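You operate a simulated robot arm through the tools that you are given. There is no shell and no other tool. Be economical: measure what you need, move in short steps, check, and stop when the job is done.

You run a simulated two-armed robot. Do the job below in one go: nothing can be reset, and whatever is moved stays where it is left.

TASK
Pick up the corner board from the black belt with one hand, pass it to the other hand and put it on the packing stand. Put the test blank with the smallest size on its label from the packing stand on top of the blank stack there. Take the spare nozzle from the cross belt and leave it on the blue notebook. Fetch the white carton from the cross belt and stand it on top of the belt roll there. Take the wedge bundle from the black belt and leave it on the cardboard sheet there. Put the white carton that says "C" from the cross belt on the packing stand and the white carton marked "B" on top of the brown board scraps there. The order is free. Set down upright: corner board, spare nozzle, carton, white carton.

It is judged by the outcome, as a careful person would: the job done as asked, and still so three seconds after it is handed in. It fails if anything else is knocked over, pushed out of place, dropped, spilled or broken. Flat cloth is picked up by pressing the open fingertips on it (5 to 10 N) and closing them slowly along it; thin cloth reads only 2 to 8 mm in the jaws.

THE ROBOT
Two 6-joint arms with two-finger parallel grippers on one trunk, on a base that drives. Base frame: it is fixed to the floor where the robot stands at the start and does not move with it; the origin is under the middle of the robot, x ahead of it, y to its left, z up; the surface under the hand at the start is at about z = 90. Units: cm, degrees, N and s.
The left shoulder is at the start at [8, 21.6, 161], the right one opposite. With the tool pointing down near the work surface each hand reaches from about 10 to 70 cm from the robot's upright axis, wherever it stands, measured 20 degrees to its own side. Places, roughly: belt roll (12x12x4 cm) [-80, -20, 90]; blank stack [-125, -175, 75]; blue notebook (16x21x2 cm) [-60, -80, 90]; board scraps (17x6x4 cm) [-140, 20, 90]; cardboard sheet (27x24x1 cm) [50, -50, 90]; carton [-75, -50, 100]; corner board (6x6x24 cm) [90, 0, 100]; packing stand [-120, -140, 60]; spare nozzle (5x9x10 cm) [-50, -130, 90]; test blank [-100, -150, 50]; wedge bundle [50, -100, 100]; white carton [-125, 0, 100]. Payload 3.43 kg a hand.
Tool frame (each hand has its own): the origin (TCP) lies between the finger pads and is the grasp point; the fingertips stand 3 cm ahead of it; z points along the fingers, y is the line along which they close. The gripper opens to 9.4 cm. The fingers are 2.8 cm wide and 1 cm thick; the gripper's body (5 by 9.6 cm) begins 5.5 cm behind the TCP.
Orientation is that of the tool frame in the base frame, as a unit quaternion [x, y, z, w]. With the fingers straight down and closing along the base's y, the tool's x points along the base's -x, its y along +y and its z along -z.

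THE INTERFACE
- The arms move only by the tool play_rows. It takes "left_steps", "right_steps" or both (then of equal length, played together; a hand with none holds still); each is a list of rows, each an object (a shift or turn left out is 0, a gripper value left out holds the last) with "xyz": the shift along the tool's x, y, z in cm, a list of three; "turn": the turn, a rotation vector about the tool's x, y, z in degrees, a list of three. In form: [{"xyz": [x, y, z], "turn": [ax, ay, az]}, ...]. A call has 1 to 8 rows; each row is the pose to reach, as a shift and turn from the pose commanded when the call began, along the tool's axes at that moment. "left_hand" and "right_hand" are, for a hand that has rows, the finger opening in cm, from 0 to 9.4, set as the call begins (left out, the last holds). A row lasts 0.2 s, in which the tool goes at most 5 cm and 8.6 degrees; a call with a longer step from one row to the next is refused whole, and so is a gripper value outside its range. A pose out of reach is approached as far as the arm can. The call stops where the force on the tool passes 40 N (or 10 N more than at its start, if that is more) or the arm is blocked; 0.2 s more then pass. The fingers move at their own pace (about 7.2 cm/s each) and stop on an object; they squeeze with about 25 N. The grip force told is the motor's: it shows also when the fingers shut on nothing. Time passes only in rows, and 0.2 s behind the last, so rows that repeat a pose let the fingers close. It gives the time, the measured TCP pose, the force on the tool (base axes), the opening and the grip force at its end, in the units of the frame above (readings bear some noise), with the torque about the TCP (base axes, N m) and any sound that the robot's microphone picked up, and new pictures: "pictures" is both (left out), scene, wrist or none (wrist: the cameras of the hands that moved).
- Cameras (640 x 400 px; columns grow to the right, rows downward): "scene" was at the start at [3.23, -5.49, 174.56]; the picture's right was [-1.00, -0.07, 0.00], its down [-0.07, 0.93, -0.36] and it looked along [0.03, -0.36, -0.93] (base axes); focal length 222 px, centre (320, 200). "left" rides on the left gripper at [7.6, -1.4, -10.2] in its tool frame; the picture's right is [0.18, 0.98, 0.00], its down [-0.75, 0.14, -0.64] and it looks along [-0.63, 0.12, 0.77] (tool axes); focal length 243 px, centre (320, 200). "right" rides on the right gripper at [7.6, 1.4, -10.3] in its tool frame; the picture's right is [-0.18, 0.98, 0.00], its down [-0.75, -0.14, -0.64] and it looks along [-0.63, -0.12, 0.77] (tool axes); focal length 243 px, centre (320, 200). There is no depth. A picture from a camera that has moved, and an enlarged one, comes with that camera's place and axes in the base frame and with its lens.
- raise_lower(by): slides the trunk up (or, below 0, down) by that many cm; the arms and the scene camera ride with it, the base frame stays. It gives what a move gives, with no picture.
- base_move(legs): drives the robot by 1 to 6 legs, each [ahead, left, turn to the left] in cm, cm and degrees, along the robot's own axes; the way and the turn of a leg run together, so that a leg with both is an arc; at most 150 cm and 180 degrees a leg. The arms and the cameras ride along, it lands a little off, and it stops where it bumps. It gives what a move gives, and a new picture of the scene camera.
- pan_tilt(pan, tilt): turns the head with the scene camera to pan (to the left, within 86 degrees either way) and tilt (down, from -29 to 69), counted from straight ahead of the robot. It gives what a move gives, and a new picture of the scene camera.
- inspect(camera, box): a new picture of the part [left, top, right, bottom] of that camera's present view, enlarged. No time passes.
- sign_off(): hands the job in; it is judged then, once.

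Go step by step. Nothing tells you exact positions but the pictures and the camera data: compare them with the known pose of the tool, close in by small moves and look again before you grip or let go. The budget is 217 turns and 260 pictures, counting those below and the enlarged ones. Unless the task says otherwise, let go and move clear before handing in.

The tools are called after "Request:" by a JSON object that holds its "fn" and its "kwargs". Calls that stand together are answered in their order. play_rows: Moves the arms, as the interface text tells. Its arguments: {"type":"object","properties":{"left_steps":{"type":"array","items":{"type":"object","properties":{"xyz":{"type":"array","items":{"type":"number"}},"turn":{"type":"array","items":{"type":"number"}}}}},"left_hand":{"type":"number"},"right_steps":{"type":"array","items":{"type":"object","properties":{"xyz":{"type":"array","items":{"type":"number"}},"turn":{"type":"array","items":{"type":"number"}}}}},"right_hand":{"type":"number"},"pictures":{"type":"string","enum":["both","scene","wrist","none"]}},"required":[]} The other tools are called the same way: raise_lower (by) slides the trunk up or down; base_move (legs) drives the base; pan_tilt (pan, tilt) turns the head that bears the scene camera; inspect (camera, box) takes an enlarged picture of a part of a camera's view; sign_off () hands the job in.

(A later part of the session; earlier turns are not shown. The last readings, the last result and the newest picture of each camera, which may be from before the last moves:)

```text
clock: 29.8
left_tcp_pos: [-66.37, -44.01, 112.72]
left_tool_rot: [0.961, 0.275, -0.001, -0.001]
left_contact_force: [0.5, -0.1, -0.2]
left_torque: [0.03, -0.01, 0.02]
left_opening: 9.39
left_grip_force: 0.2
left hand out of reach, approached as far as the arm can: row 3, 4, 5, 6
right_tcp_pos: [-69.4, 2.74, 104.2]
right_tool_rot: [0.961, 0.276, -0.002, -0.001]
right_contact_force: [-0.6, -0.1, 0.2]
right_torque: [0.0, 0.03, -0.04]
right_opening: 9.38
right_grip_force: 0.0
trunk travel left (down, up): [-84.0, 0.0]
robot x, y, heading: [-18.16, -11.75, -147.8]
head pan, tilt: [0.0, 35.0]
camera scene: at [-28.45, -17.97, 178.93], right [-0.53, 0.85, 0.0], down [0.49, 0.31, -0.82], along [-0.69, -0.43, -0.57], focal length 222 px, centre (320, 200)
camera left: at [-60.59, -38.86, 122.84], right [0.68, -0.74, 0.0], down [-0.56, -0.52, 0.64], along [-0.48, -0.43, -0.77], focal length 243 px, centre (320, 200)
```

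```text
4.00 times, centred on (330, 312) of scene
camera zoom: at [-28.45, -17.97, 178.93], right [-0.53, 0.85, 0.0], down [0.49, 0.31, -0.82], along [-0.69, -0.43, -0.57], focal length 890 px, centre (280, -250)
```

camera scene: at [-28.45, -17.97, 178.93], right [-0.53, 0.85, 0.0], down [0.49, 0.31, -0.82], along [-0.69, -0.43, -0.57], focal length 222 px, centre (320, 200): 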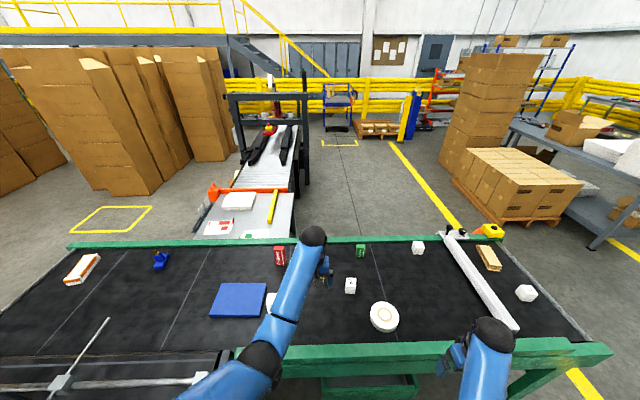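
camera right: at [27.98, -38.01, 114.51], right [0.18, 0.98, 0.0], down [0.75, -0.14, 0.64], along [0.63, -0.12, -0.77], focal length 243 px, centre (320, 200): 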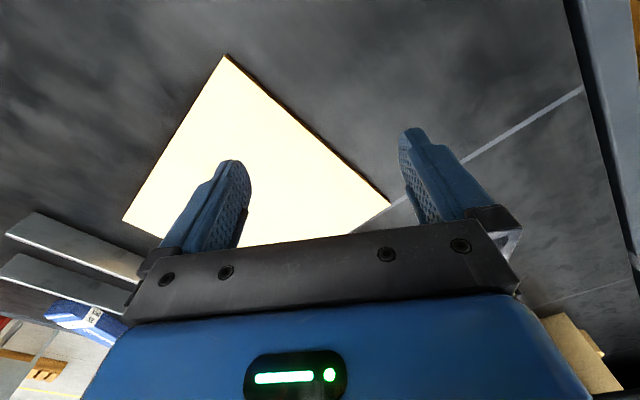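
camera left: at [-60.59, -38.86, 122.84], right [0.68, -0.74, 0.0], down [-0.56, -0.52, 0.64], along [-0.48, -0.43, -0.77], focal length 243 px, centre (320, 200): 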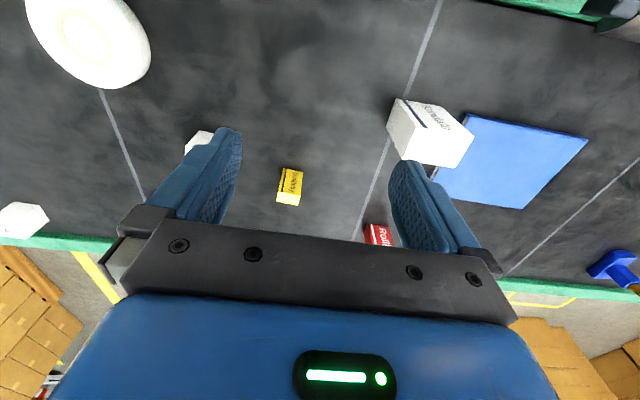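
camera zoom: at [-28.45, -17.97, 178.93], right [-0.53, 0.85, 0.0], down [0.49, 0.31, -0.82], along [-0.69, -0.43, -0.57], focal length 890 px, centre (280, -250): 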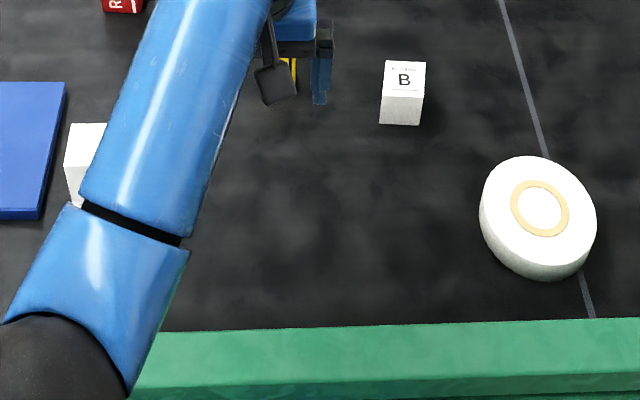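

Carton centre is about (-61.5,-56.6), top z≈99, aligned with the belt. I'll move the left hand above it while keeping enough height.

Request:
{"fn": "play_rows", "kwargs": {"left_steps": [{"xyz": [0, 4, 1.5]}, {"xyz": [-1, 8, 3]}, {"xyz": [-2, 11, 4.5]}, {"xyz": [-2.5, 13.2, 5.5]}], "pictures": "wrist"}}

```text
clock: 30.8
left_tcp_pos: [-61.84, -56.42, 107.06]
left_tool_rot: [0.961, 0.275, -0.001, 0.001]
left_contact_force: [0.7, 0.3, 0.2]
left_torque: [-0.01, 0.02, 0.0]
left_opening: 9.4
left_grip_force: 0.0
right_tcp_pos: [-69.51, 2.84, 104.15]
right_tool_rot: [0.961, 0.276, -0.001, -0.001]
right_contact_force: [0.0, 0.4, 1.1]
right_torque: [-0.01, -0.03, -0.02]
right_opening: 9.39
right_grip_force: 0.0
trunk travel left (down, up): [-84.0, 0.0]
robot x, y, heading: [-18.5, -11.39, -147.9]
head pan, tilt: [0.0, 35.0]
camera left: at [-55.98, -51.17, 117.29], right [0.68, -0.74, 0.0], down [-0.56, -0.52, 0.64], along [-0.47, -0.43, -0.77], focal length 243 px, centre (320, 200)
```

left: 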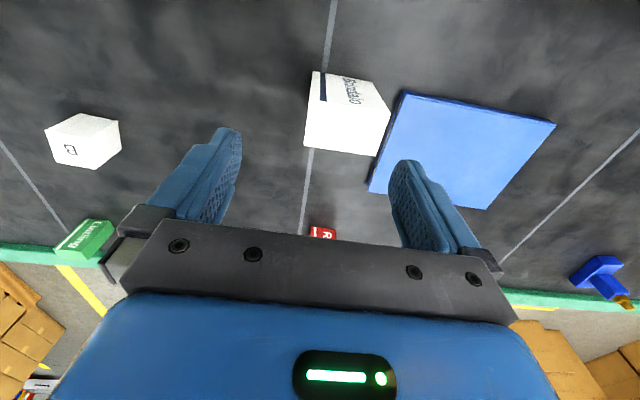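

Request:
{"fn": "inspect", "kwargs": {"camera": "left", "box": [280, 60, 420, 170]}}

```text
3.64 times, centred on (350, 115) of left
camera zoom: at [-55.98, -51.17, 117.29], right [0.68, -0.74, 0.0], down [-0.56, -0.52, 0.64], along [-0.47, -0.43, -0.77], focal length 882 px, centre (211, 509)
```

zoom: 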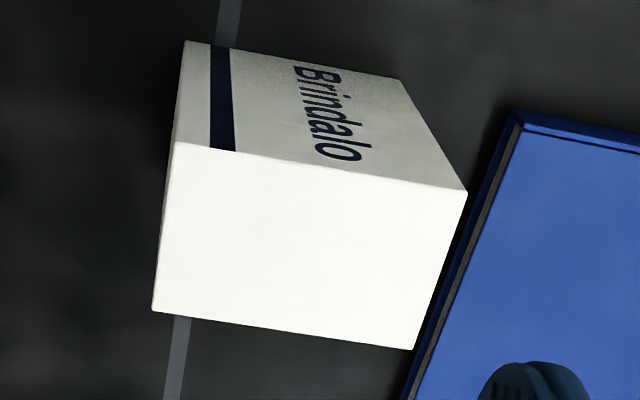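

The closer view puts the carton about 2 cm further left. I'll correct and descend partway, then look again.

Request:
{"fn": "play_rows", "kwargs": {"left_steps": [{"xyz": [0.2, 2.1, 0]}, {"xyz": [0.2, 2.1, 3]}], "pictures": "wrist"}}

```text
clock: 31.4
left_tcp_pos: [-60.46, -58.18, 103.95]
left_tool_rot: [0.961, 0.277, -0.002, -0.001]
left_contact_force: [1.0, 0.1, -0.2]
left_torque: [-0.02, 0.0, 0.03]
left_opening: 9.41
left_grip_force: 0.1
right_tcp_pos: [-69.64, 2.73, 104.19]
right_tool_rot: [0.961, 0.277, -0.001, -0.001]
right_contact_force: [0.8, 0.0, 0.1]
right_torque: [-0.04, 0.01, 0.01]
right_opening: 9.41
right_grip_force: 0.1
trunk travel left (down, up): [-84.0, 0.0]
robot x, y, heading: [-18.34, -11.7, -148.0]
head pan, tilt: [0.0, 35.0]
camera left: at [-54.65, -52.9, 114.2], right [0.68, -0.74, 0.0], down [-0.56, -0.52, 0.64], along [-0.47, -0.43, -0.77], focal length 243 px, centre (320, 200)
```

left: 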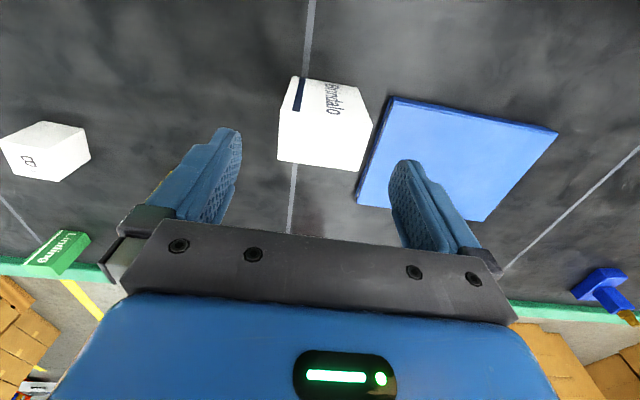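

Centered now. Descend to grasp height and close.

Request:
{"fn": "play_rows", "kwargs": {"left_steps": [{"xyz": [0, 0, 4]}, {"xyz": [0, 0, 7.5]}], "pictures": "wrist"}}

```text
clock: 32.0
left_tcp_pos: [-60.57, -58.26, 96.47]
left_tool_rot: [0.961, 0.276, -0.001, -0.001]
left_contact_force: [0.4, 0.7, -0.1]
left_torque: [0.0, -0.02, 0.0]
left_opening: 9.39
left_grip_force: 0.1
right_tcp_pos: [-69.56, 2.7, 104.17]
right_tool_rot: [0.961, 0.277, -0.001, 0.0]
right_contact_force: [-0.2, 0.6, 0.5]
right_torque: [-0.03, -0.06, 0.03]
right_opening: 9.38
right_grip_force: 0.1
trunk travel left (down, up): [-84.0, 0.0]
robot x, y, heading: [-18.41, -11.5, -148.0]
head pan, tilt: [0.0, 35.0]
camera left: at [-54.7, -52.9, 106.64], right [0.68, -0.74, 0.0], down [-0.56, -0.52, 0.64], along [-0.47, -0.44, -0.77], focal length 243 px, centre (320, 200)
```

left: 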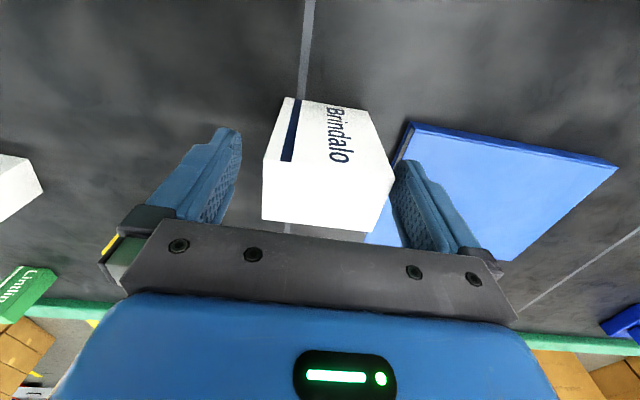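

Request:
{"fn": "play_rows", "kwargs": {"left_steps": [{}, {}, {}, {}], "left_hand": 0, "pictures": "none"}}

Request:
{"fn": "play_rows", "kwargs": {"left_steps": [{"xyz": [0, 0, -2]}, {"xyz": [0, 0, -6]}, {"xyz": [0, 0, -10]}], "pictures": "both"}}

```text
clock: 33.0
left_tcp_pos: [-60.52, -58.09, 96.51]
left_tool_rot: [0.961, 0.277, 0.0, 0.0]
left_contact_force: [-0.4, 0.1, 0.2]
left_torque: [-0.03, 0.0, 0.02]
left_opening: 7.3
left_grip_force: 24.7
right_tcp_pos: [-69.48, 2.85, 104.19]
right_tool_rot: [0.961, 0.277, -0.001, 0.0]
right_contact_force: [-0.4, 0.1, -0.3]
right_torque: [0.02, -0.02, 0.02]
right_opening: 9.42
right_grip_force: 0.0
trunk travel left (down, up): [-84.0, 0.0]
robot x, y, heading: [-18.31, -11.65, -147.9]
head pan, tilt: [0.0, 35.0]
```

```text
clock: 33.8
left_tcp_pos: [-60.44, -58.08, 106.47]
left_tool_rot: [0.961, 0.277, 0.0, -0.001]
left_contact_force: [0.2, 0.5, -0.1]
left_torque: [-0.02, -0.05, 0.0]
left_opening: 7.31
left_grip_force: 25.4
right_tcp_pos: [-69.48, 2.77, 104.2]
right_tool_rot: [0.961, 0.277, -0.001, -0.001]
right_contact_force: [0.3, -0.7, -0.4]
right_torque: [-0.01, -0.04, -0.01]
right_opening: 9.41
right_grip_force: 0.0
trunk travel left (down, up): [-84.0, 0.0]
robot x, y, heading: [-18.19, -11.71, -147.8]
head pan, tilt: [0.0, 35.0]
camera scene: at [-28.61, -17.71, 178.93], right [-0.53, 0.85, 0.0], down [0.49, 0.3, -0.82], along [-0.69, -0.43, -0.57], focal length 222 px, centre (320, 200)
camera left: at [-54.62, -52.74, 116.68], right [0.68, -0.74, 0.0], down [-0.56, -0.52, 0.64], along [-0.47, -0.43, -0.77], focal length 243 px, centre (320, 200)
```

scene: 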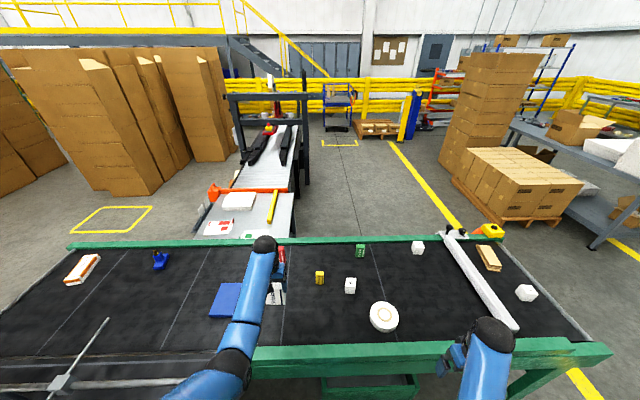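
left: 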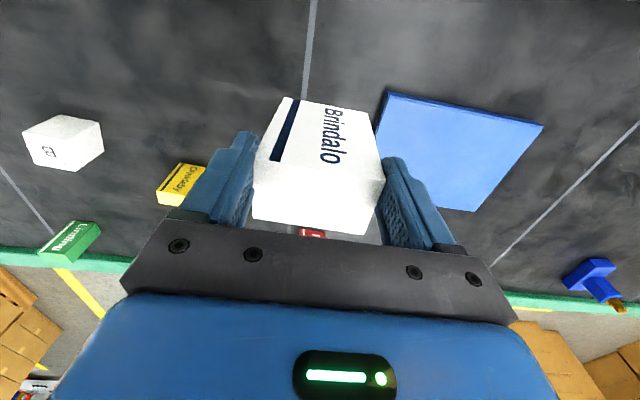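

Gripped at 7.3 cm; the carton hangs with its top near TCP level, so this belt's surface is nearer z≈87. I'll drive right to bring the left hand toward the roll.

Request:
{"fn": "base_move", "kwargs": {"legs": [[0, -38, 0]]}}

Request:
{"fn": "play_rows", "kwargs": {"left_steps": [{"xyz": [0, 0, -2]}], "pictures": "wrist"}}

```text
clock: 36.2
left_tcp_pos: [-80.25, -26.45, 106.42]
left_tool_rot: [0.961, 0.277, -0.002, -0.001]
left_contact_force: [1.1, 0.2, 0.6]
left_torque: [0.03, 0.0, 0.0]
left_opening: 7.28
left_grip_force: 25.0
right_tcp_pos: [-89.25, 34.48, 104.32]
right_tool_rot: [0.961, 0.275, 0.0, -0.001]
right_contact_force: [0.2, 0.5, 0.4]
right_torque: [0.02, -0.01, 0.02]
right_opening: 9.38
right_grip_force: 0.1
trunk travel left (down, up): [-84.0, 0.0]
robot x, y, heading: [-38.28, 20.48, -147.8]
head pan, tilt: [0.0, 35.0]
camera scene: at [-48.3, 13.68, 178.93], right [-0.53, 0.85, 0.0], down [0.49, 0.31, -0.82], along [-0.7, -0.43, -0.57], focal length 222 px, centre (320, 200)
```

scene: 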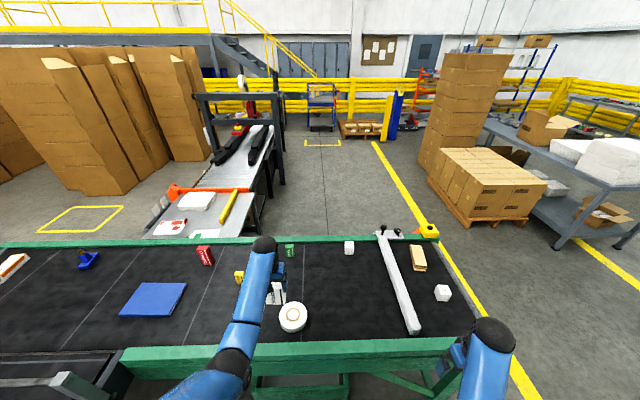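

```text
clock: 36.6
left_tcp_pos: [-80.47, -26.2, 108.63]
left_tool_rot: [0.961, 0.276, 0.0, 0.0]
left_contact_force: [-0.3, 0.3, -0.3]
left_torque: [-0.01, -0.02, -0.02]
left_opening: 7.28
left_grip_force: 25.0
right_tcp_pos: [-89.42, 34.58, 104.23]
right_tool_rot: [0.961, 0.275, -0.001, 0.0]
right_contact_force: [0.6, -0.2, -0.4]
right_torque: [-0.01, -0.02, -0.01]
right_opening: 9.4
right_grip_force: 0.0
trunk travel left (down, up): [-84.0, 0.0]
robot x, y, heading: [-38.44, 20.36, -148.0]
head pan, tilt: [0.0, 35.0]
camera left: at [-74.62, -20.88, 118.65], right [0.68, -0.74, 0.0], down [-0.56, -0.52, 0.64], along [-0.47, -0.44, -0.77], focal length 243 px, centre (320, 200)
```

left: 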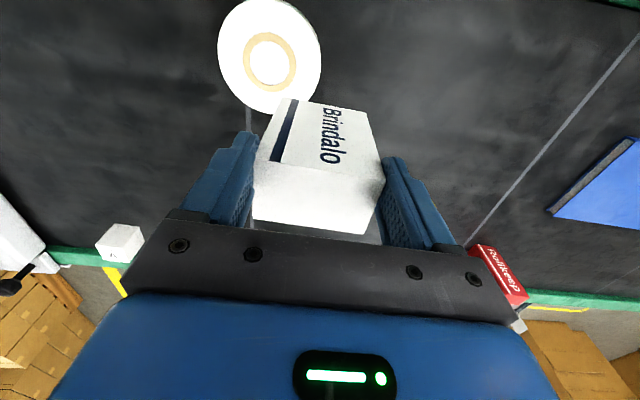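

Roll centre ≈ (-81.4,-20.3). Moving over it, then descending with contact check.

Request:
{"fn": "play_rows", "kwargs": {"left_steps": [{"xyz": [1.6, -2.7, 0]}, {"xyz": [3.1, -5.4, 0]}, {"xyz": [3.1, -5.4, 3]}], "pictures": "both"}}

```text
clock: 37.4
left_tcp_pos: [-80.74, -19.96, 105.38]
left_tool_rot: [0.961, 0.277, -0.001, -0.001]
left_contact_force: [0.2, -0.5, 1.0]
left_torque: [-0.01, -0.03, 0.01]
left_opening: 7.27
left_grip_force: 25.2
right_tcp_pos: [-89.31, 34.66, 104.2]
right_tool_rot: [0.961, 0.276, -0.001, -0.001]
right_contact_force: [0.3, -0.6, -0.3]
right_torque: [0.03, 0.01, 0.0]
right_opening: 9.39
right_grip_force: 0.1
trunk travel left (down, up): [-84.0, 0.0]
robot x, y, heading: [-38.19, 20.02, -148.1]
head pan, tilt: [0.0, 35.0]
camera scene: at [-48.53, 13.97, 178.93], right [-0.53, 0.85, 0.0], down [0.49, 0.3, -0.82], along [-0.69, -0.43, -0.57], focal length 222 px, centre (320, 200)
camera left: at [-74.82, -14.73, 115.6], right [0.68, -0.74, 0.0], down [-0.56, -0.52, 0.64], along [-0.47, -0.43, -0.77], focal length 243 px, centre (320, 200)
```

scene: 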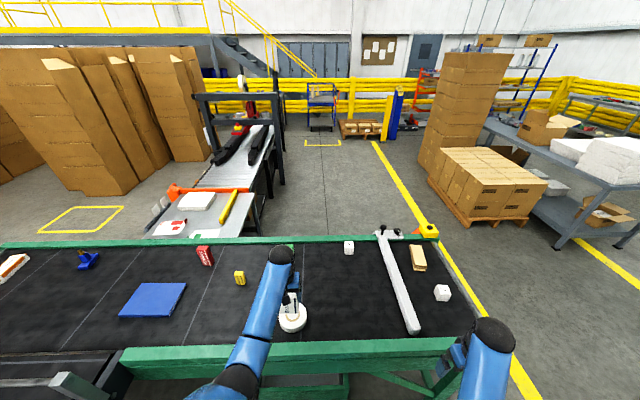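
left: 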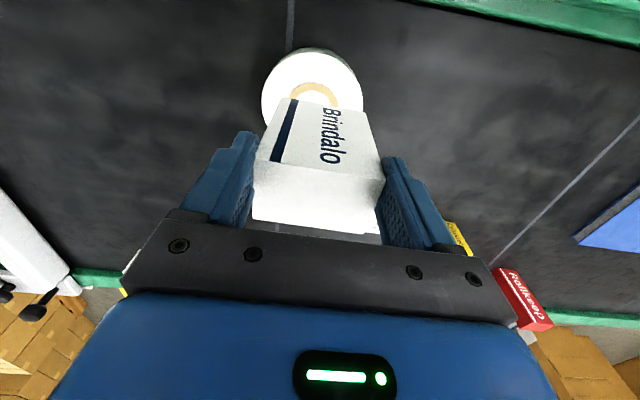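

Nearly centred; small correction and lower until contact.

Request:
{"fn": "play_rows", "kwargs": {"left_steps": [{"xyz": [-0.5, -0.7, 1.5]}, {"xyz": [-0.5, -0.7, 3]}, {"xyz": [-0.5, -0.7, 4]}, {"xyz": [-0.5, -0.7, 4.5]}, {"xyz": [-0.5, -0.7, 5]}], "pictures": "wrist"}}

```text
clock: 38.6
left_tcp_pos: [-81.57, -19.7, 100.4]
left_tool_rot: [0.961, 0.276, 0.0, 0.001]
left_contact_force: [0.6, 0.0, 0.4]
left_torque: [0.02, -0.05, -0.01]
left_opening: 7.28
left_grip_force: 25.1
right_tcp_pos: [-89.42, 34.71, 104.18]
right_tool_rot: [0.961, 0.275, 0.0, 0.001]
right_contact_force: [1.3, -0.5, 0.1]
right_torque: [0.01, 0.0, 0.0]
right_opening: 9.4
right_grip_force: 0.0
trunk travel left (down, up): [-84.0, 0.0]
robot x, y, heading: [-38.04, 19.99, -148.0]
head pan, tilt: [0.0, 35.0]
camera left: at [-75.64, -14.39, 110.61], right [0.68, -0.74, 0.0], down [-0.56, -0.52, 0.64], along [-0.47, -0.44, -0.77], focal length 243 px, centre (320, 200)
```

left: 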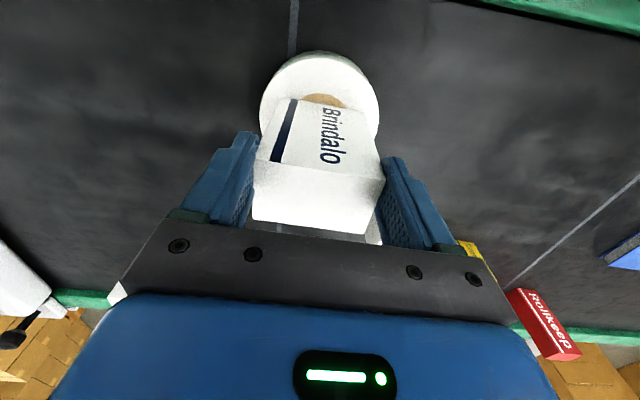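

Request:
{"fn": "play_rows", "kwargs": {"left_steps": [{"xyz": [-0.5, -0.3, 0.5]}, {"xyz": [-0.5, -0.3, 1]}, {"xyz": [-0.5, -0.3, 1.5]}, {"xyz": [-0.5, -0.3, 2]}], "pictures": "wrist"}}

```text
clock: 39.6
left_tcp_pos: [-81.97, -19.89, 99.31]
left_tool_rot: [0.961, 0.277, -0.005, 0.002]
left_contact_force: [11.2, 2.0, 21.3]
left_torque: [0.29, -0.72, -0.04]
left_opening: 7.29
left_grip_force: 24.7
right_tcp_pos: [-89.13, 34.66, 104.25]
right_tool_rot: [0.961, 0.277, -0.002, -0.001]
right_contact_force: [-0.4, 1.1, 0.0]
right_torque: [0.02, -0.01, 0.0]
right_opening: 9.39
right_grip_force: 0.0
trunk travel left (down, up): [-84.0, 0.0]
robot x, y, heading: [-38.11, 20.33, -147.8]
head pan, tilt: [0.0, 35.0]
stopped in row 4 (left hand): the force on the tool passed its limit at 46 N (the readings are from after the stop); the commanded pose is now the measured one
camera left: at [-76.1, -14.46, 109.37], right [0.68, -0.73, 0.0], down [-0.56, -0.52, 0.65], along [-0.48, -0.44, -0.76], focal length 243 px, centre (320, 200)
```

left: 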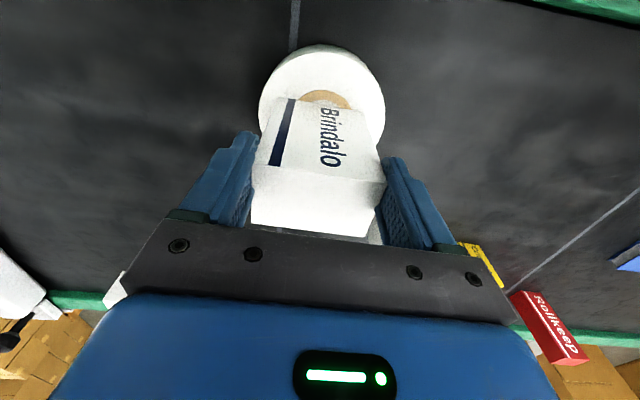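

Contact made. Relieve slightly, release, and rise straight up.

Request:
{"fn": "play_rows", "kwargs": {"left_steps": [{"xyz": [0, 0, -0.2]}, {"xyz": [0, 0, -0.3]}], "pictures": "none"}}

Request:
{"fn": "play_rows", "kwargs": {"left_steps": [{}, {}, {}, {"xyz": [0, 0, -3]}, {"xyz": [0, 0, -7]}, {"xyz": [0, 0, -11]}], "left_hand": 9.4, "pictures": "wrist"}}

```text
clock: 40.2
left_tcp_pos: [-82.18, -19.83, 99.15]
left_tool_rot: [0.961, 0.277, -0.005, 0.001]
left_contact_force: [5.2, -0.2, 8.3]
left_torque: [-0.12, -0.18, 0.02]
left_opening: 7.26
left_grip_force: 25.6
right_tcp_pos: [-89.17, 34.64, 104.2]
right_tool_rot: [0.961, 0.276, -0.001, 0.0]
right_contact_force: [0.1, -0.3, 0.2]
right_torque: [0.01, 0.02, 0.03]
right_opening: 9.4
right_grip_force: 0.2
trunk travel left (down, up): [-84.0, 0.0]
robot x, y, heading: [-38.32, 19.83, -147.7]
head pan, tilt: [0.0, 35.0]
```

```text
clock: 41.6
left_tcp_pos: [-82.14, -19.85, 110.1]
left_tool_rot: [0.961, 0.277, -0.005, 0.001]
left_contact_force: [-0.4, 0.1, 0.0]
left_torque: [0.02, 0.01, 0.0]
left_opening: 9.41
left_grip_force: 0.0
right_tcp_pos: [-89.32, 34.58, 104.18]
right_tool_rot: [0.961, 0.277, -0.001, -0.001]
right_contact_force: [0.3, 0.3, 0.0]
right_torque: [-0.05, 0.0, -0.04]
right_opening: 9.41
right_grip_force: 0.0
trunk travel left (down, up): [-84.0, 0.0]
robot x, y, heading: [-38.17, 20.05, -148.0]
head pan, tilt: [0.0, 35.0]
camera left: at [-76.25, -14.53, 120.34], right [0.68, -0.73, 0.0], down [-0.56, -0.52, 0.65], along [-0.48, -0.44, -0.76], focal length 243 px, centre (320, 200)
```

left: 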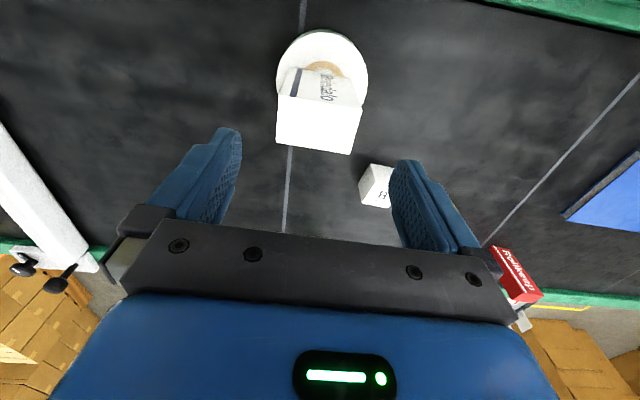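

The carton stands well on the roll. Next the B cube: I'll move forward to bring it in reach, learning how close the base can get to the table.

Request:
{"fn": "base_move", "kwargs": {"legs": [[18, 0, 0]]}}

```text
clock: 43.1
left_tcp_pos: [-97.08, -29.3, 110.37]
left_tool_rot: [0.961, 0.277, -0.007, 0.001]
left_contact_force: [0.0, -0.4, -0.7]
left_torque: [0.04, 0.02, -0.01]
left_opening: 9.42
left_grip_force: 0.1
right_tcp_pos: [-104.32, 25.11, 104.36]
right_tool_rot: [0.961, 0.277, -0.003, 0.0]
right_contact_force: [0.8, 0.7, -0.2]
right_torque: [0.0, -0.01, -0.03]
right_opening: 9.41
right_grip_force: 0.1
trunk travel left (down, up): [-84.0, 0.0]
robot x, y, heading: [-53.33, 10.71, -147.7]
head pan, tilt: [0.0, 35.0]
camera scene: at [-63.26, 4.77, 178.98], right [-0.53, 0.85, 0.0], down [0.48, 0.3, -0.82], along [-0.7, -0.44, -0.57], focal length 222 px, centre (320, 200)
```

scene: 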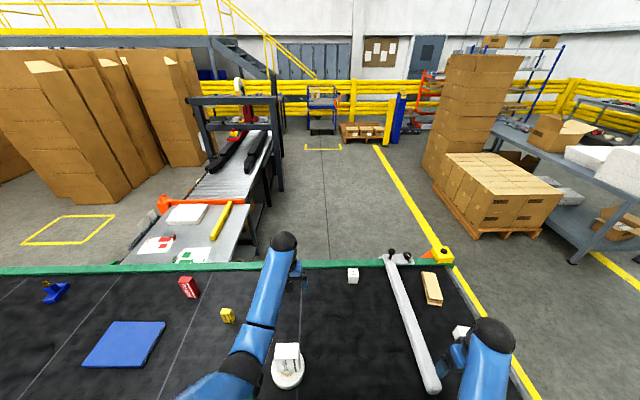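

No bump. B lies ahead-left of the robot; I'll bring the left hand above it and look.

Request:
{"fn": "play_rows", "kwargs": {"left_steps": [{"xyz": [1.5, 4, 0]}, {"xyz": [3.5, 7.5, 1]}, {"xyz": [5, 10.5, 2]}], "pictures": "wrist"}}

```text
clock: 43.9
left_tcp_pos: [-87.52, -35.73, 107.84]
left_tool_rot: [0.961, 0.277, -0.006, 0.001]
left_contact_force: [0.2, 0.2, 0.0]
left_torque: [0.01, -0.03, -0.03]
left_opening: 9.41
left_grip_force: 0.1
left hand out of reach, approached as far as the arm can: row 1, 2, 3
right_tcp_pos: [-104.52, 25.03, 104.36]
right_tool_rot: [0.961, 0.276, -0.002, -0.001]
right_contact_force: [0.0, 0.6, -0.4]
right_torque: [0.0, 0.03, 0.0]
right_opening: 9.37
right_grip_force: 0.0
trunk travel left (down, up): [-84.0, 0.0]
robot x, y, heading: [-53.77, 11.0, -147.9]
head pan, tilt: [0.0, 35.0]
camera left: at [-81.63, -30.54, 117.89], right [0.68, -0.73, 0.0], down [-0.56, -0.52, 0.65], along [-0.48, -0.44, -0.76], focal length 243 px, centre (320, 200)
```

left: 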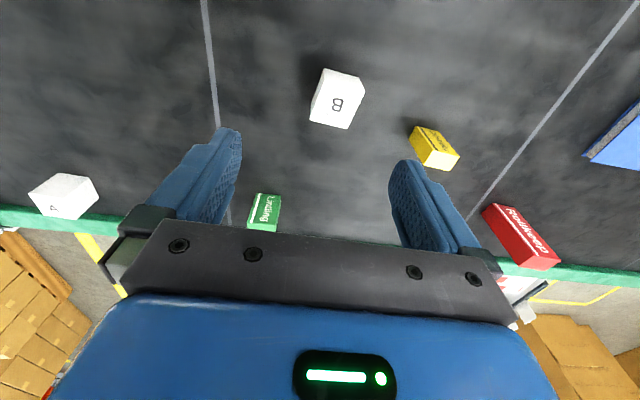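

Request:
{"fn": "play_rows", "kwargs": {"left_steps": [{"xyz": [-1.4, 2, 3]}, {"xyz": [-1.4, 2, 7]}], "pictures": "wrist"}}

```text
clock: 44.5
left_tcp_pos: [-87.95, -38.3, 100.71]
left_tool_rot: [0.961, 0.278, -0.005, 0.0]
left_contact_force: [0.8, 0.7, -0.3]
left_torque: [0.0, -0.01, 0.03]
left_opening: 9.4
left_grip_force: 0.1
right_tcp_pos: [-104.63, 24.87, 104.28]
right_tool_rot: [0.961, 0.276, -0.002, -0.001]
right_contact_force: [0.5, 0.5, -0.1]
right_torque: [-0.01, -0.04, -0.01]
right_opening: 9.39
right_grip_force: 0.0
trunk travel left (down, up): [-84.0, 0.0]
robot x, y, heading: [-53.69, 10.86, -147.9]
head pan, tilt: [0.0, 35.0]
camera left: at [-82.02, -32.98, 110.86], right [0.68, -0.73, 0.0], down [-0.56, -0.52, 0.65], along [-0.48, -0.44, -0.76], focal length 243 px, centre (320, 200)
```

left: 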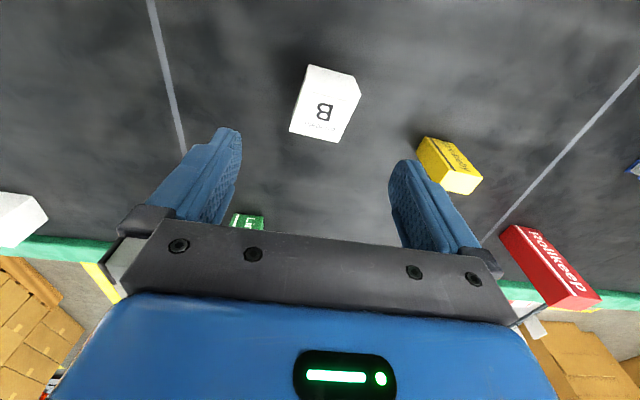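

Request:
{"fn": "play_rows", "kwargs": {"left_steps": [{"xyz": [0.6, 0, 2]}, {"xyz": [0.6, 0, 4.5]}], "pictures": "wrist"}}

```text
clock: 45.1
left_tcp_pos: [-87.39, -37.92, 96.29]
left_tool_rot: [0.961, 0.277, -0.004, 0.0]
left_contact_force: [0.6, -0.9, 0.0]
left_torque: [-0.02, -0.02, -0.02]
left_opening: 9.38
left_grip_force: 0.1
right_tcp_pos: [-104.74, 24.82, 104.22]
right_tool_rot: [0.961, 0.276, -0.002, -0.002]
right_contact_force: [-0.3, -0.4, 0.3]
right_torque: [0.03, -0.02, -0.01]
right_opening: 9.4
right_grip_force: 0.1
trunk travel left (down, up): [-84.0, 0.0]
robot x, y, heading: [-53.48, 10.53, -147.7]
head pan, tilt: [0.0, 35.0]
camera left: at [-81.58, -32.63, 106.4], right [0.68, -0.73, 0.0], down [-0.56, -0.52, 0.65], along [-0.48, -0.44, -0.76], focal length 243 px, centre (320, 200)
```

left: 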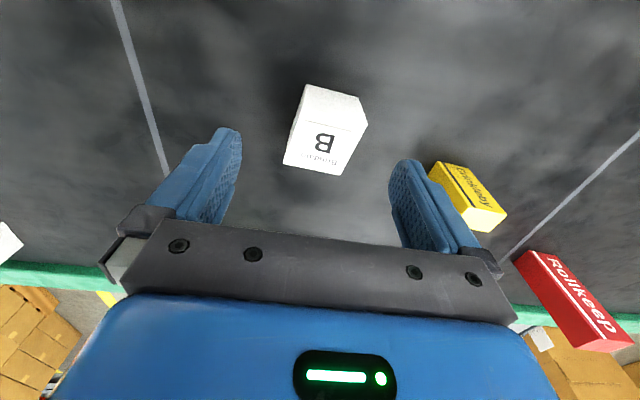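

Request:
{"fn": "play_rows", "kwargs": {"left_steps": [{"xyz": [0, 0.1, 3]}, {"xyz": [0, 0.1, 5]}], "pictures": "wrist"}}

```text
clock: 45.7
left_tcp_pos: [-87.46, -38.19, 91.2]
left_tool_rot: [0.961, 0.278, -0.004, 0.001]
left_contact_force: [-0.1, 0.3, 0.1]
left_torque: [0.01, -0.03, 0.02]
left_opening: 9.38
left_grip_force: 0.0
right_tcp_pos: [-104.7, 24.91, 104.21]
right_tool_rot: [0.961, 0.277, 0.0, -0.001]
right_contact_force: [0.3, -0.9, 0.0]
right_torque: [-0.02, 0.02, 0.02]
right_opening: 9.38
right_grip_force: 0.0
trunk travel left (down, up): [-84.0, 0.0]
robot x, y, heading: [-53.23, 10.92, -148.0]
head pan, tilt: [0.0, 35.0]
camera left: at [-81.61, -32.82, 101.3], right [0.68, -0.73, 0.0], down [-0.56, -0.52, 0.65], along [-0.48, -0.44, -0.76], focal length 243 px, centre (320, 200)
```

left: 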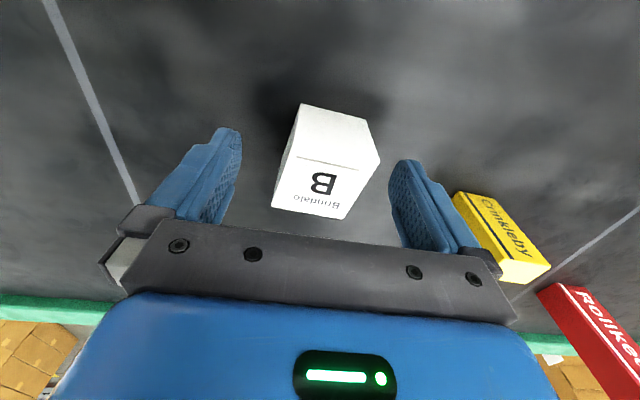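

Request:
{"fn": "play_rows", "kwargs": {"left_steps": [{}, {}, {}, {}, {}], "left_hand": 0, "pictures": "none"}}

Request:
{"fn": "play_rows", "kwargs": {"left_steps": [{"xyz": [0, 0, -3]}, {"xyz": [0, 0, -8]}, {"xyz": [0, 0, -13]}, {"xyz": [0, 0, -16]}], "pictures": "wrist"}}

```text
clock: 46.9
left_tcp_pos: [-87.53, -38.15, 91.35]
left_tool_rot: [0.961, 0.278, -0.005, 0.001]
left_contact_force: [-0.1, -0.4, 0.6]
left_torque: [0.01, -0.01, 0.03]
left_opening: 4.44
left_grip_force: 25.1
right_tcp_pos: [-104.64, 24.94, 104.2]
right_tool_rot: [0.961, 0.276, -0.001, -0.001]
right_contact_force: [1.1, 0.0, -0.3]
right_torque: [0.0, -0.02, 0.02]
right_opening: 9.38
right_grip_force: 0.0
trunk travel left (down, up): [-84.0, 0.0]
robot x, y, heading: [-53.76, 10.84, -148.0]
head pan, tilt: [0.0, 35.0]
```

```text
clock: 47.9
left_tcp_pos: [-87.36, -38.06, 107.39]
left_tool_rot: [0.961, 0.277, -0.005, 0.001]
left_contact_force: [-0.9, -0.8, -0.5]
left_torque: [0.01, -0.02, 0.01]
left_opening: 4.42
left_grip_force: 24.7
right_tcp_pos: [-104.58, 24.89, 104.21]
right_tool_rot: [0.961, 0.276, -0.002, -0.001]
right_contact_force: [-0.4, 0.4, 0.7]
right_torque: [-0.02, -0.02, -0.02]
right_opening: 9.41
right_grip_force: 0.1
trunk travel left (down, up): [-84.0, 0.0]
robot x, y, heading: [-53.66, 10.58, -147.8]
head pan, tilt: [0.0, 35.0]
camera left: at [-81.41, -32.73, 117.41], right [0.68, -0.73, 0.0], down [-0.56, -0.52, 0.65], along [-0.48, -0.44, -0.76], focal length 243 px, centre (320, 200)
```

left: 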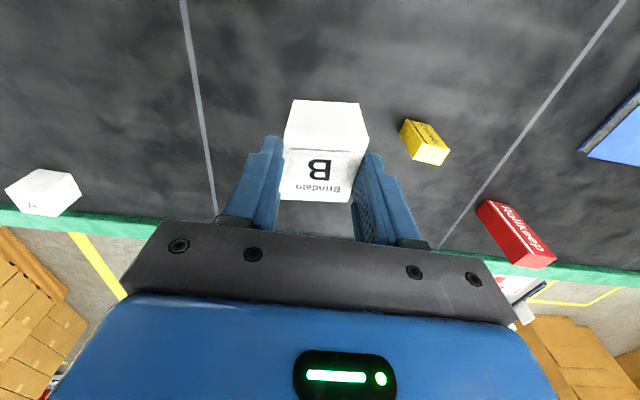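

B is held. Now drive right along the belt to the scraps near the belt's end.

Request:
{"fn": "base_move", "kwargs": {"legs": [[0, -52, 0], [4, 0, 0]]}}

```text
clock: 51.2
left_tcp_pos: [-112.07, 4.59, 107.26]
left_tool_rot: [0.957, 0.289, -0.005, 0.001]
left_contact_force: [0.0, 0.2, -0.2]
left_torque: [-0.02, 0.0, -0.01]
left_opening: 4.41
left_grip_force: 24.9
right_tcp_pos: [-131.0, 67.2, 104.17]
right_tool_rot: [0.957, 0.289, -0.001, 0.0]
right_contact_force: [-0.6, -0.5, -0.1]
right_torque: [0.0, 0.01, 0.0]
right_opening: 9.39
right_grip_force: 0.1
trunk travel left (down, up): [-84.0, 0.0]
robot x, y, heading: [-79.68, 54.05, -146.5]
head pan, tilt: [0.0, 35.0]
stopped in leg 2: the robot was blocked; the commanded pose is now the measured one
camera scene: at [-89.56, 47.83, 178.93], right [-0.55, 0.83, 0.0], down [0.48, 0.32, -0.82], along [-0.68, -0.45, -0.57], focal length 222 px, centre (320, 200)
```

scene: 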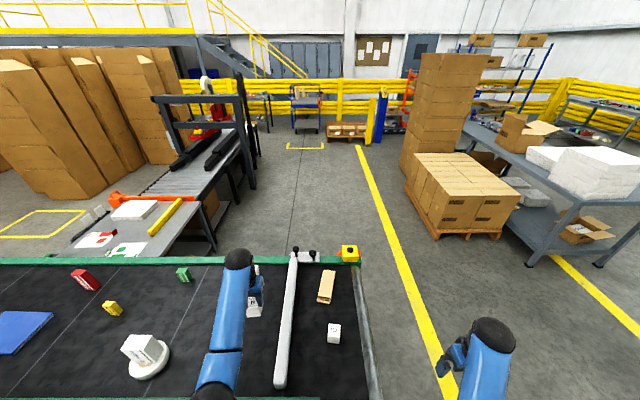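

Base got blocked at the table edge, so I'll go around to the belt's end, where the scraps and cube C are within easy reach.

Request:
{"fn": "base_move", "kwargs": {"legs": [[-3, 0, 0], [0, -58, 0], [68, 0, 0], [0, 0, 88.5]]}}

```text
clock: 62.1
left_tcp_pos: [-116.49, 32.75, 107.41]
left_tool_rot: [0.481, 0.877, -0.002, 0.005]
left_contact_force: [0.3, 0.5, -0.5]
left_torque: [0.02, 0.0, 0.0]
left_opening: 4.4
left_grip_force: 25.2
right_tcp_pos: [-179.54, 14.99, 104.2]
right_tool_rot: [0.482, 0.876, -0.001, 0.0]
right_contact_force: [0.4, -0.9, -0.3]
right_torque: [-0.03, 0.01, 0.01]
right_opening: 9.41
right_grip_force: 0.0
trunk travel left (down, up): [-84.0, 0.0]
robot x, y, heading: [-165.02, 66.06, -57.6]
head pan, tilt: [0.0, 35.0]
camera scene: at [-159.37, 56.28, 178.93], right [-0.84, -0.54, 0.0], down [-0.31, 0.48, -0.82], along [0.44, -0.69, -0.57], focal length 222 px, centre (320, 200)
```

scene: 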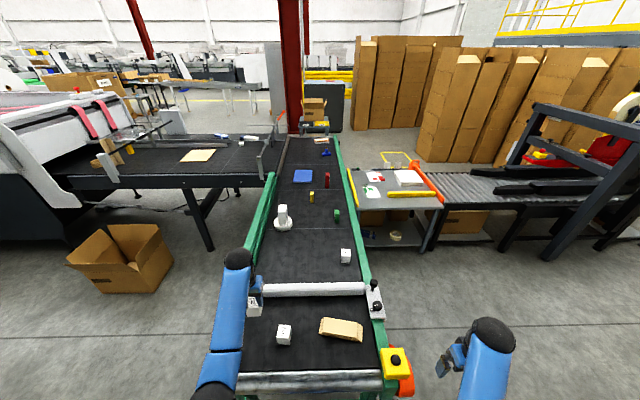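

Great overview. I'll shift the base right to bring B over the scraps.

Request:
{"fn": "base_move", "kwargs": {"legs": [[0, -28, 0]]}}

Request:
{"fn": "play_rows", "kwargs": {"left_steps": [{}], "pictures": "wrist"}}

```text
clock: 64.0
left_tcp_pos: [-139.86, 17.79, 107.12]
left_tool_rot: [0.48, 0.877, -0.004, 0.004]
left_contact_force: [0.5, 1.0, 0.4]
left_torque: [0.0, 0.04, -0.06]
left_opening: 4.39
left_grip_force: 25.1
right_tcp_pos: [-202.91, 0.04, 104.27]
right_tool_rot: [0.481, 0.877, -0.002, 0.0]
right_contact_force: [-0.2, -0.2, -0.6]
right_torque: [0.01, 0.01, -0.01]
right_opening: 9.39
right_grip_force: 0.1
trunk travel left (down, up): [-84.0, 0.0]
robot x, y, heading: [-189.26, 50.88, -57.5]
head pan, tilt: [0.0, 35.0]
camera scene: at [-182.68, 41.42, 178.93], right [-0.84, -0.54, 0.0], down [-0.31, 0.48, -0.82], along [0.44, -0.69, -0.57], focal length 222 px, centre (320, 200)
```

scene: 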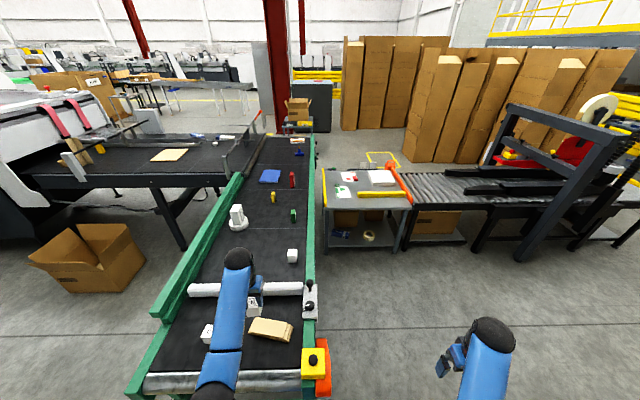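

```text
clock: 64.4
left_tcp_pos: [-140.43, 17.67, 107.23]
left_tool_rot: [0.48, 0.877, -0.001, 0.004]
left_contact_force: [-0.6, 0.4, 0.2]
left_torque: [0.0, 0.01, -0.05]
left_opening: 4.42
left_grip_force: 25.1
right_tcp_pos: [-203.18, -0.16, 104.14]
right_tool_rot: [0.481, 0.877, 0.0, -0.001]
right_contact_force: [-0.2, -0.6, -0.2]
right_torque: [0.01, 0.02, 0.01]
right_opening: 9.41
right_grip_force: 0.1
trunk travel left (down, up): [-84.0, 0.0]
robot x, y, heading: [-189.38, 50.79, -57.4]
head pan, tilt: [0.0, 35.0]
camera left: at [-145.58, 23.32, 117.42], right [0.73, 0.69, 0.0], down [0.52, -0.55, 0.65], along [0.44, -0.47, -0.76], focal length 243 px, centre (320, 200)
```

left: 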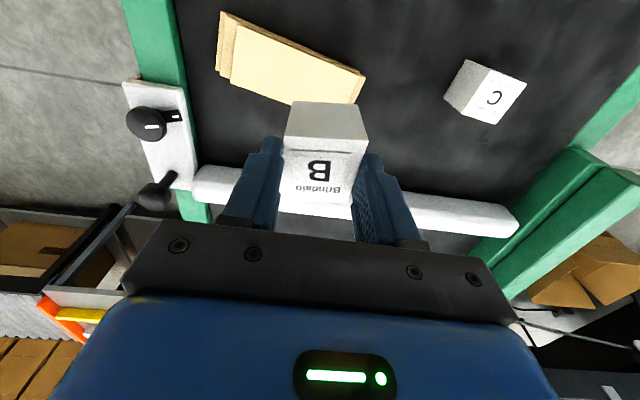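

Request:
{"fn": "play_rows", "kwargs": {"left_steps": [{"xyz": [1.6, -1.6, 0]}, {"xyz": [3.2, -3.1, 0]}, {"xyz": [3.2, -3.1, 4]}, {"xyz": [3.2, -3.1, 6]}], "pictures": "wrist"}}

```text
clock: 65.4
left_tcp_pos: [-144.47, 18.65, 101.16]
left_tool_rot: [0.48, 0.877, -0.004, 0.005]
left_contact_force: [0.1, 0.0, -0.2]
left_torque: [-0.03, 0.0, -0.03]
left_opening: 4.43
left_grip_force: 25.1
left hand out of reach, approached as far as the arm can: row 2
right_tcp_pos: [-203.1, -0.13, 104.22]
right_tool_rot: [0.48, 0.877, 0.0, -0.001]
right_contact_force: [-0.3, -0.5, 0.2]
right_torque: [-0.03, 0.04, -0.01]
right_opening: 9.38
right_grip_force: 0.1
trunk travel left (down, up): [-84.0, 0.0]
robot x, y, heading: [-188.85, 50.87, -57.5]
head pan, tilt: [0.0, 35.0]
camera left: at [-149.6, 24.36, 111.33], right [0.73, 0.69, 0.0], down [0.52, -0.55, 0.65], along [0.44, -0.47, -0.76], focal length 243 px, centre (320, 200)
```

left: 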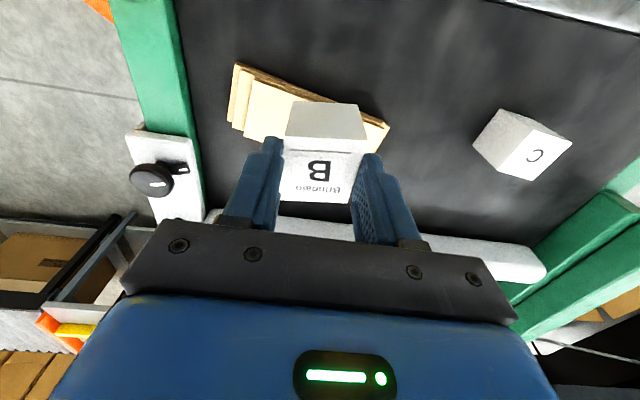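

Aligned. Lower until contact.

Request:
{"fn": "play_rows", "kwargs": {"left_steps": [{"xyz": [0, 0, 2.5]}, {"xyz": [0, 0, 4]}, {"xyz": [0, 0, 4.7]}, {"xyz": [0, 0, 5.2]}, {"xyz": [0, 0, 5.7]}, {"xyz": [0, 0, 6.2]}], "pictures": "wrist"}}

```text
clock: 66.8
left_tcp_pos: [-144.59, 18.68, 95.4]
left_tool_rot: [0.479, 0.878, -0.004, 0.009]
left_contact_force: [1.8, 0.3, 19.2]
left_torque: [-0.23, -0.19, 0.04]
left_opening: 4.41
left_grip_force: 24.9
right_tcp_pos: [-203.38, 0.11, 104.22]
right_tool_rot: [0.481, 0.877, 0.0, 0.001]
right_contact_force: [0.0, 0.2, 0.4]
right_torque: [-0.02, -0.08, 0.01]
right_opening: 9.39
right_grip_force: 0.0
trunk travel left (down, up): [-84.0, 0.0]
robot x, y, heading: [-189.11, 51.22, -57.5]
head pan, tilt: [0.0, 35.0]
camera left: at [-149.9, 24.43, 105.47], right [0.73, 0.69, 0.0], down [0.52, -0.55, 0.66], along [0.45, -0.48, -0.75], focal length 243 px, centre (320, 200)
```

left: 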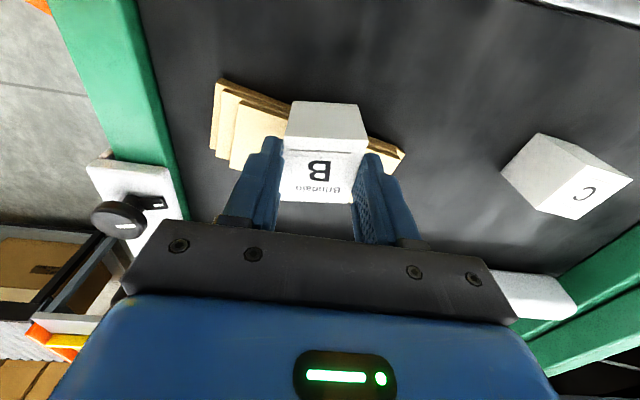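

The cube overhangs the near edge of the boards, and they're rotated ~13°. Lift slightly, shift forward and turn to match.

Request:
{"fn": "play_rows", "kwargs": {"left_steps": [{"xyz": [0, 0, -2]}, {"xyz": [-1.0, 0, -2], "turn": [0, 0, 6]}, {"xyz": [-1.9, 0, -2], "turn": [0, 0, 13]}], "pictures": "wrist"}}

```text
clock: 67.6
left_tcp_pos: [-143.58, 17.09, 97.11]
left_tool_rot: [0.577, 0.816, -0.002, 0.004]
left_contact_force: [-0.1, 0.3, -1.0]
left_torque: [0.0, 0.0, 0.01]
left_opening: 4.44
left_grip_force: 25.1
right_tcp_pos: [-203.22, -0.14, 104.16]
right_tool_rot: [0.481, 0.877, -0.002, 0.0]
right_contact_force: [0.0, -0.1, 0.6]
right_torque: [0.02, 0.01, 0.02]
right_opening: 9.41
right_grip_force: 0.1
trunk travel left (down, up): [-84.0, 0.0]
robot x, y, heading: [-189.17, 51.32, -57.5]
head pan, tilt: [0.0, 35.0]
camera left: at [-147.31, 23.78, 107.13], right [0.86, 0.5, 0.0], down [0.38, -0.66, 0.65], along [0.33, -0.56, -0.76], focal length 243 px, centre (320, 200)
```

left: 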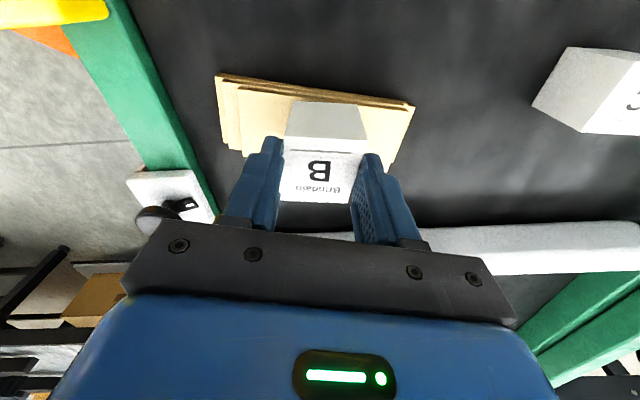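

Request:
{"fn": "play_rows", "kwargs": {"left_steps": [{"xyz": [-1.1, 0, 0]}, {"xyz": [-1.1, 0, 1.0]}, {"xyz": [-1.1, 0, 1.7]}, {"xyz": [-1.1, 0, 2.1]}], "pictures": "wrist"}}

```text
clock: 68.6
left_tcp_pos: [-143.07, 15.89, 95.43]
left_tool_rot: [0.575, 0.818, -0.004, 0.01]
left_contact_force: [1.9, 2.1, 24.2]
left_torque: [0.01, -0.04, -0.02]
left_opening: 4.41
left_grip_force: 24.5
right_tcp_pos: [-203.32, 0.08, 104.27]
right_tool_rot: [0.481, 0.877, -0.001, 0.002]
right_contact_force: [-0.5, 1.1, 0.7]
right_torque: [-0.04, 0.03, 0.0]
right_opening: 9.38
right_grip_force: 0.0
trunk travel left (down, up): [-84.0, 0.0]
robot x, y, heading: [-189.29, 51.08, -57.6]
head pan, tilt: [0.0, 35.0]
camera left: at [-147.04, 22.81, 105.44], right [0.86, 0.5, 0.0], down [0.38, -0.65, 0.66], along [0.33, -0.57, -0.75], focal length 243 px, centre (320, 200)
```

left: 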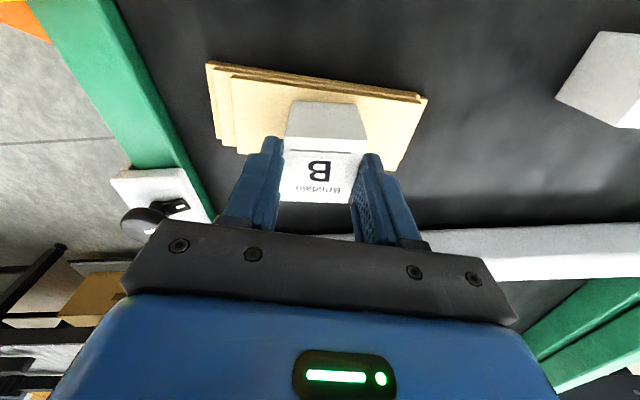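

Good placement. Release and rise.

Request:
{"fn": "play_rows", "kwargs": {"left_steps": [{"xyz": [0, 0, -0.2]}, {"xyz": [0, 0, -0.3]}], "pictures": "none"}}

Request:
{"fn": "play_rows", "kwargs": {"left_steps": [{}, {}, {}, {"xyz": [0, 0, -3]}, {"xyz": [0, 0, -7]}, {"xyz": [0, 0, -9]}], "left_hand": 9.4, "pictures": "wrist"}}

```text
clock: 69.2
left_tcp_pos: [-143.19, 15.95, 95.44]
left_tool_rot: [0.576, 0.817, -0.003, 0.006]
left_contact_force: [4.3, -3.3, 17.8]
left_torque: [-0.41, -0.28, 0.0]
left_opening: 4.43
left_grip_force: 25.0
right_tcp_pos: [-203.39, -0.05, 104.29]
right_tool_rot: [0.481, 0.877, -0.001, 0.0]
right_contact_force: [-0.5, 0.6, 1.2]
right_torque: [0.01, -0.03, 0.03]
right_opening: 9.39
right_grip_force: 0.0
trunk travel left (down, up): [-84.0, 0.0]
robot x, y, heading: [-189.11, 51.04, -57.2]
head pan, tilt: [0.0, 35.0]
```

```text
clock: 70.6
left_tcp_pos: [-143.31, 16.03, 104.43]
left_tool_rot: [0.576, 0.817, -0.002, 0.005]
left_contact_force: [-0.1, -0.4, 0.5]
left_torque: [0.01, -0.01, -0.01]
left_opening: 9.4
left_grip_force: 0.1
right_tcp_pos: [-203.12, -0.2, 104.3]
right_tool_rot: [0.481, 0.877, -0.001, 0.001]
right_contact_force: [0.4, -0.5, -0.7]
right_torque: [0.0, -0.02, -0.01]
right_opening: 9.41
right_grip_force: 0.1
trunk travel left (down, up): [-84.0, 0.0]
robot x, y, heading: [-189.16, 51.19, -57.6]
head pan, tilt: [0.0, 35.0]
camera left: at [-147.02, 22.84, 114.46], right [0.86, 0.5, 0.0], down [0.38, -0.66, 0.65], along [0.33, -0.56, -0.76], focal length 243 px, centre (320, 200)
```

left: 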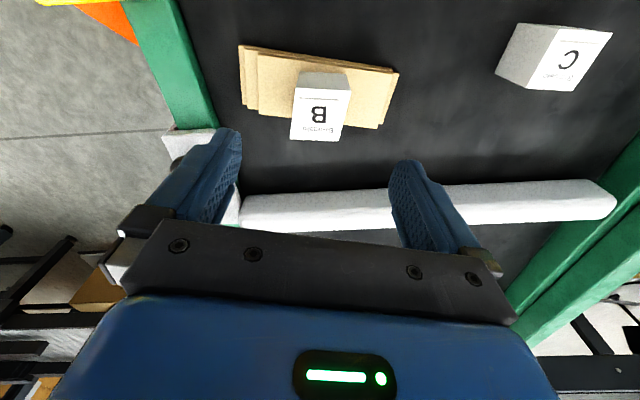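

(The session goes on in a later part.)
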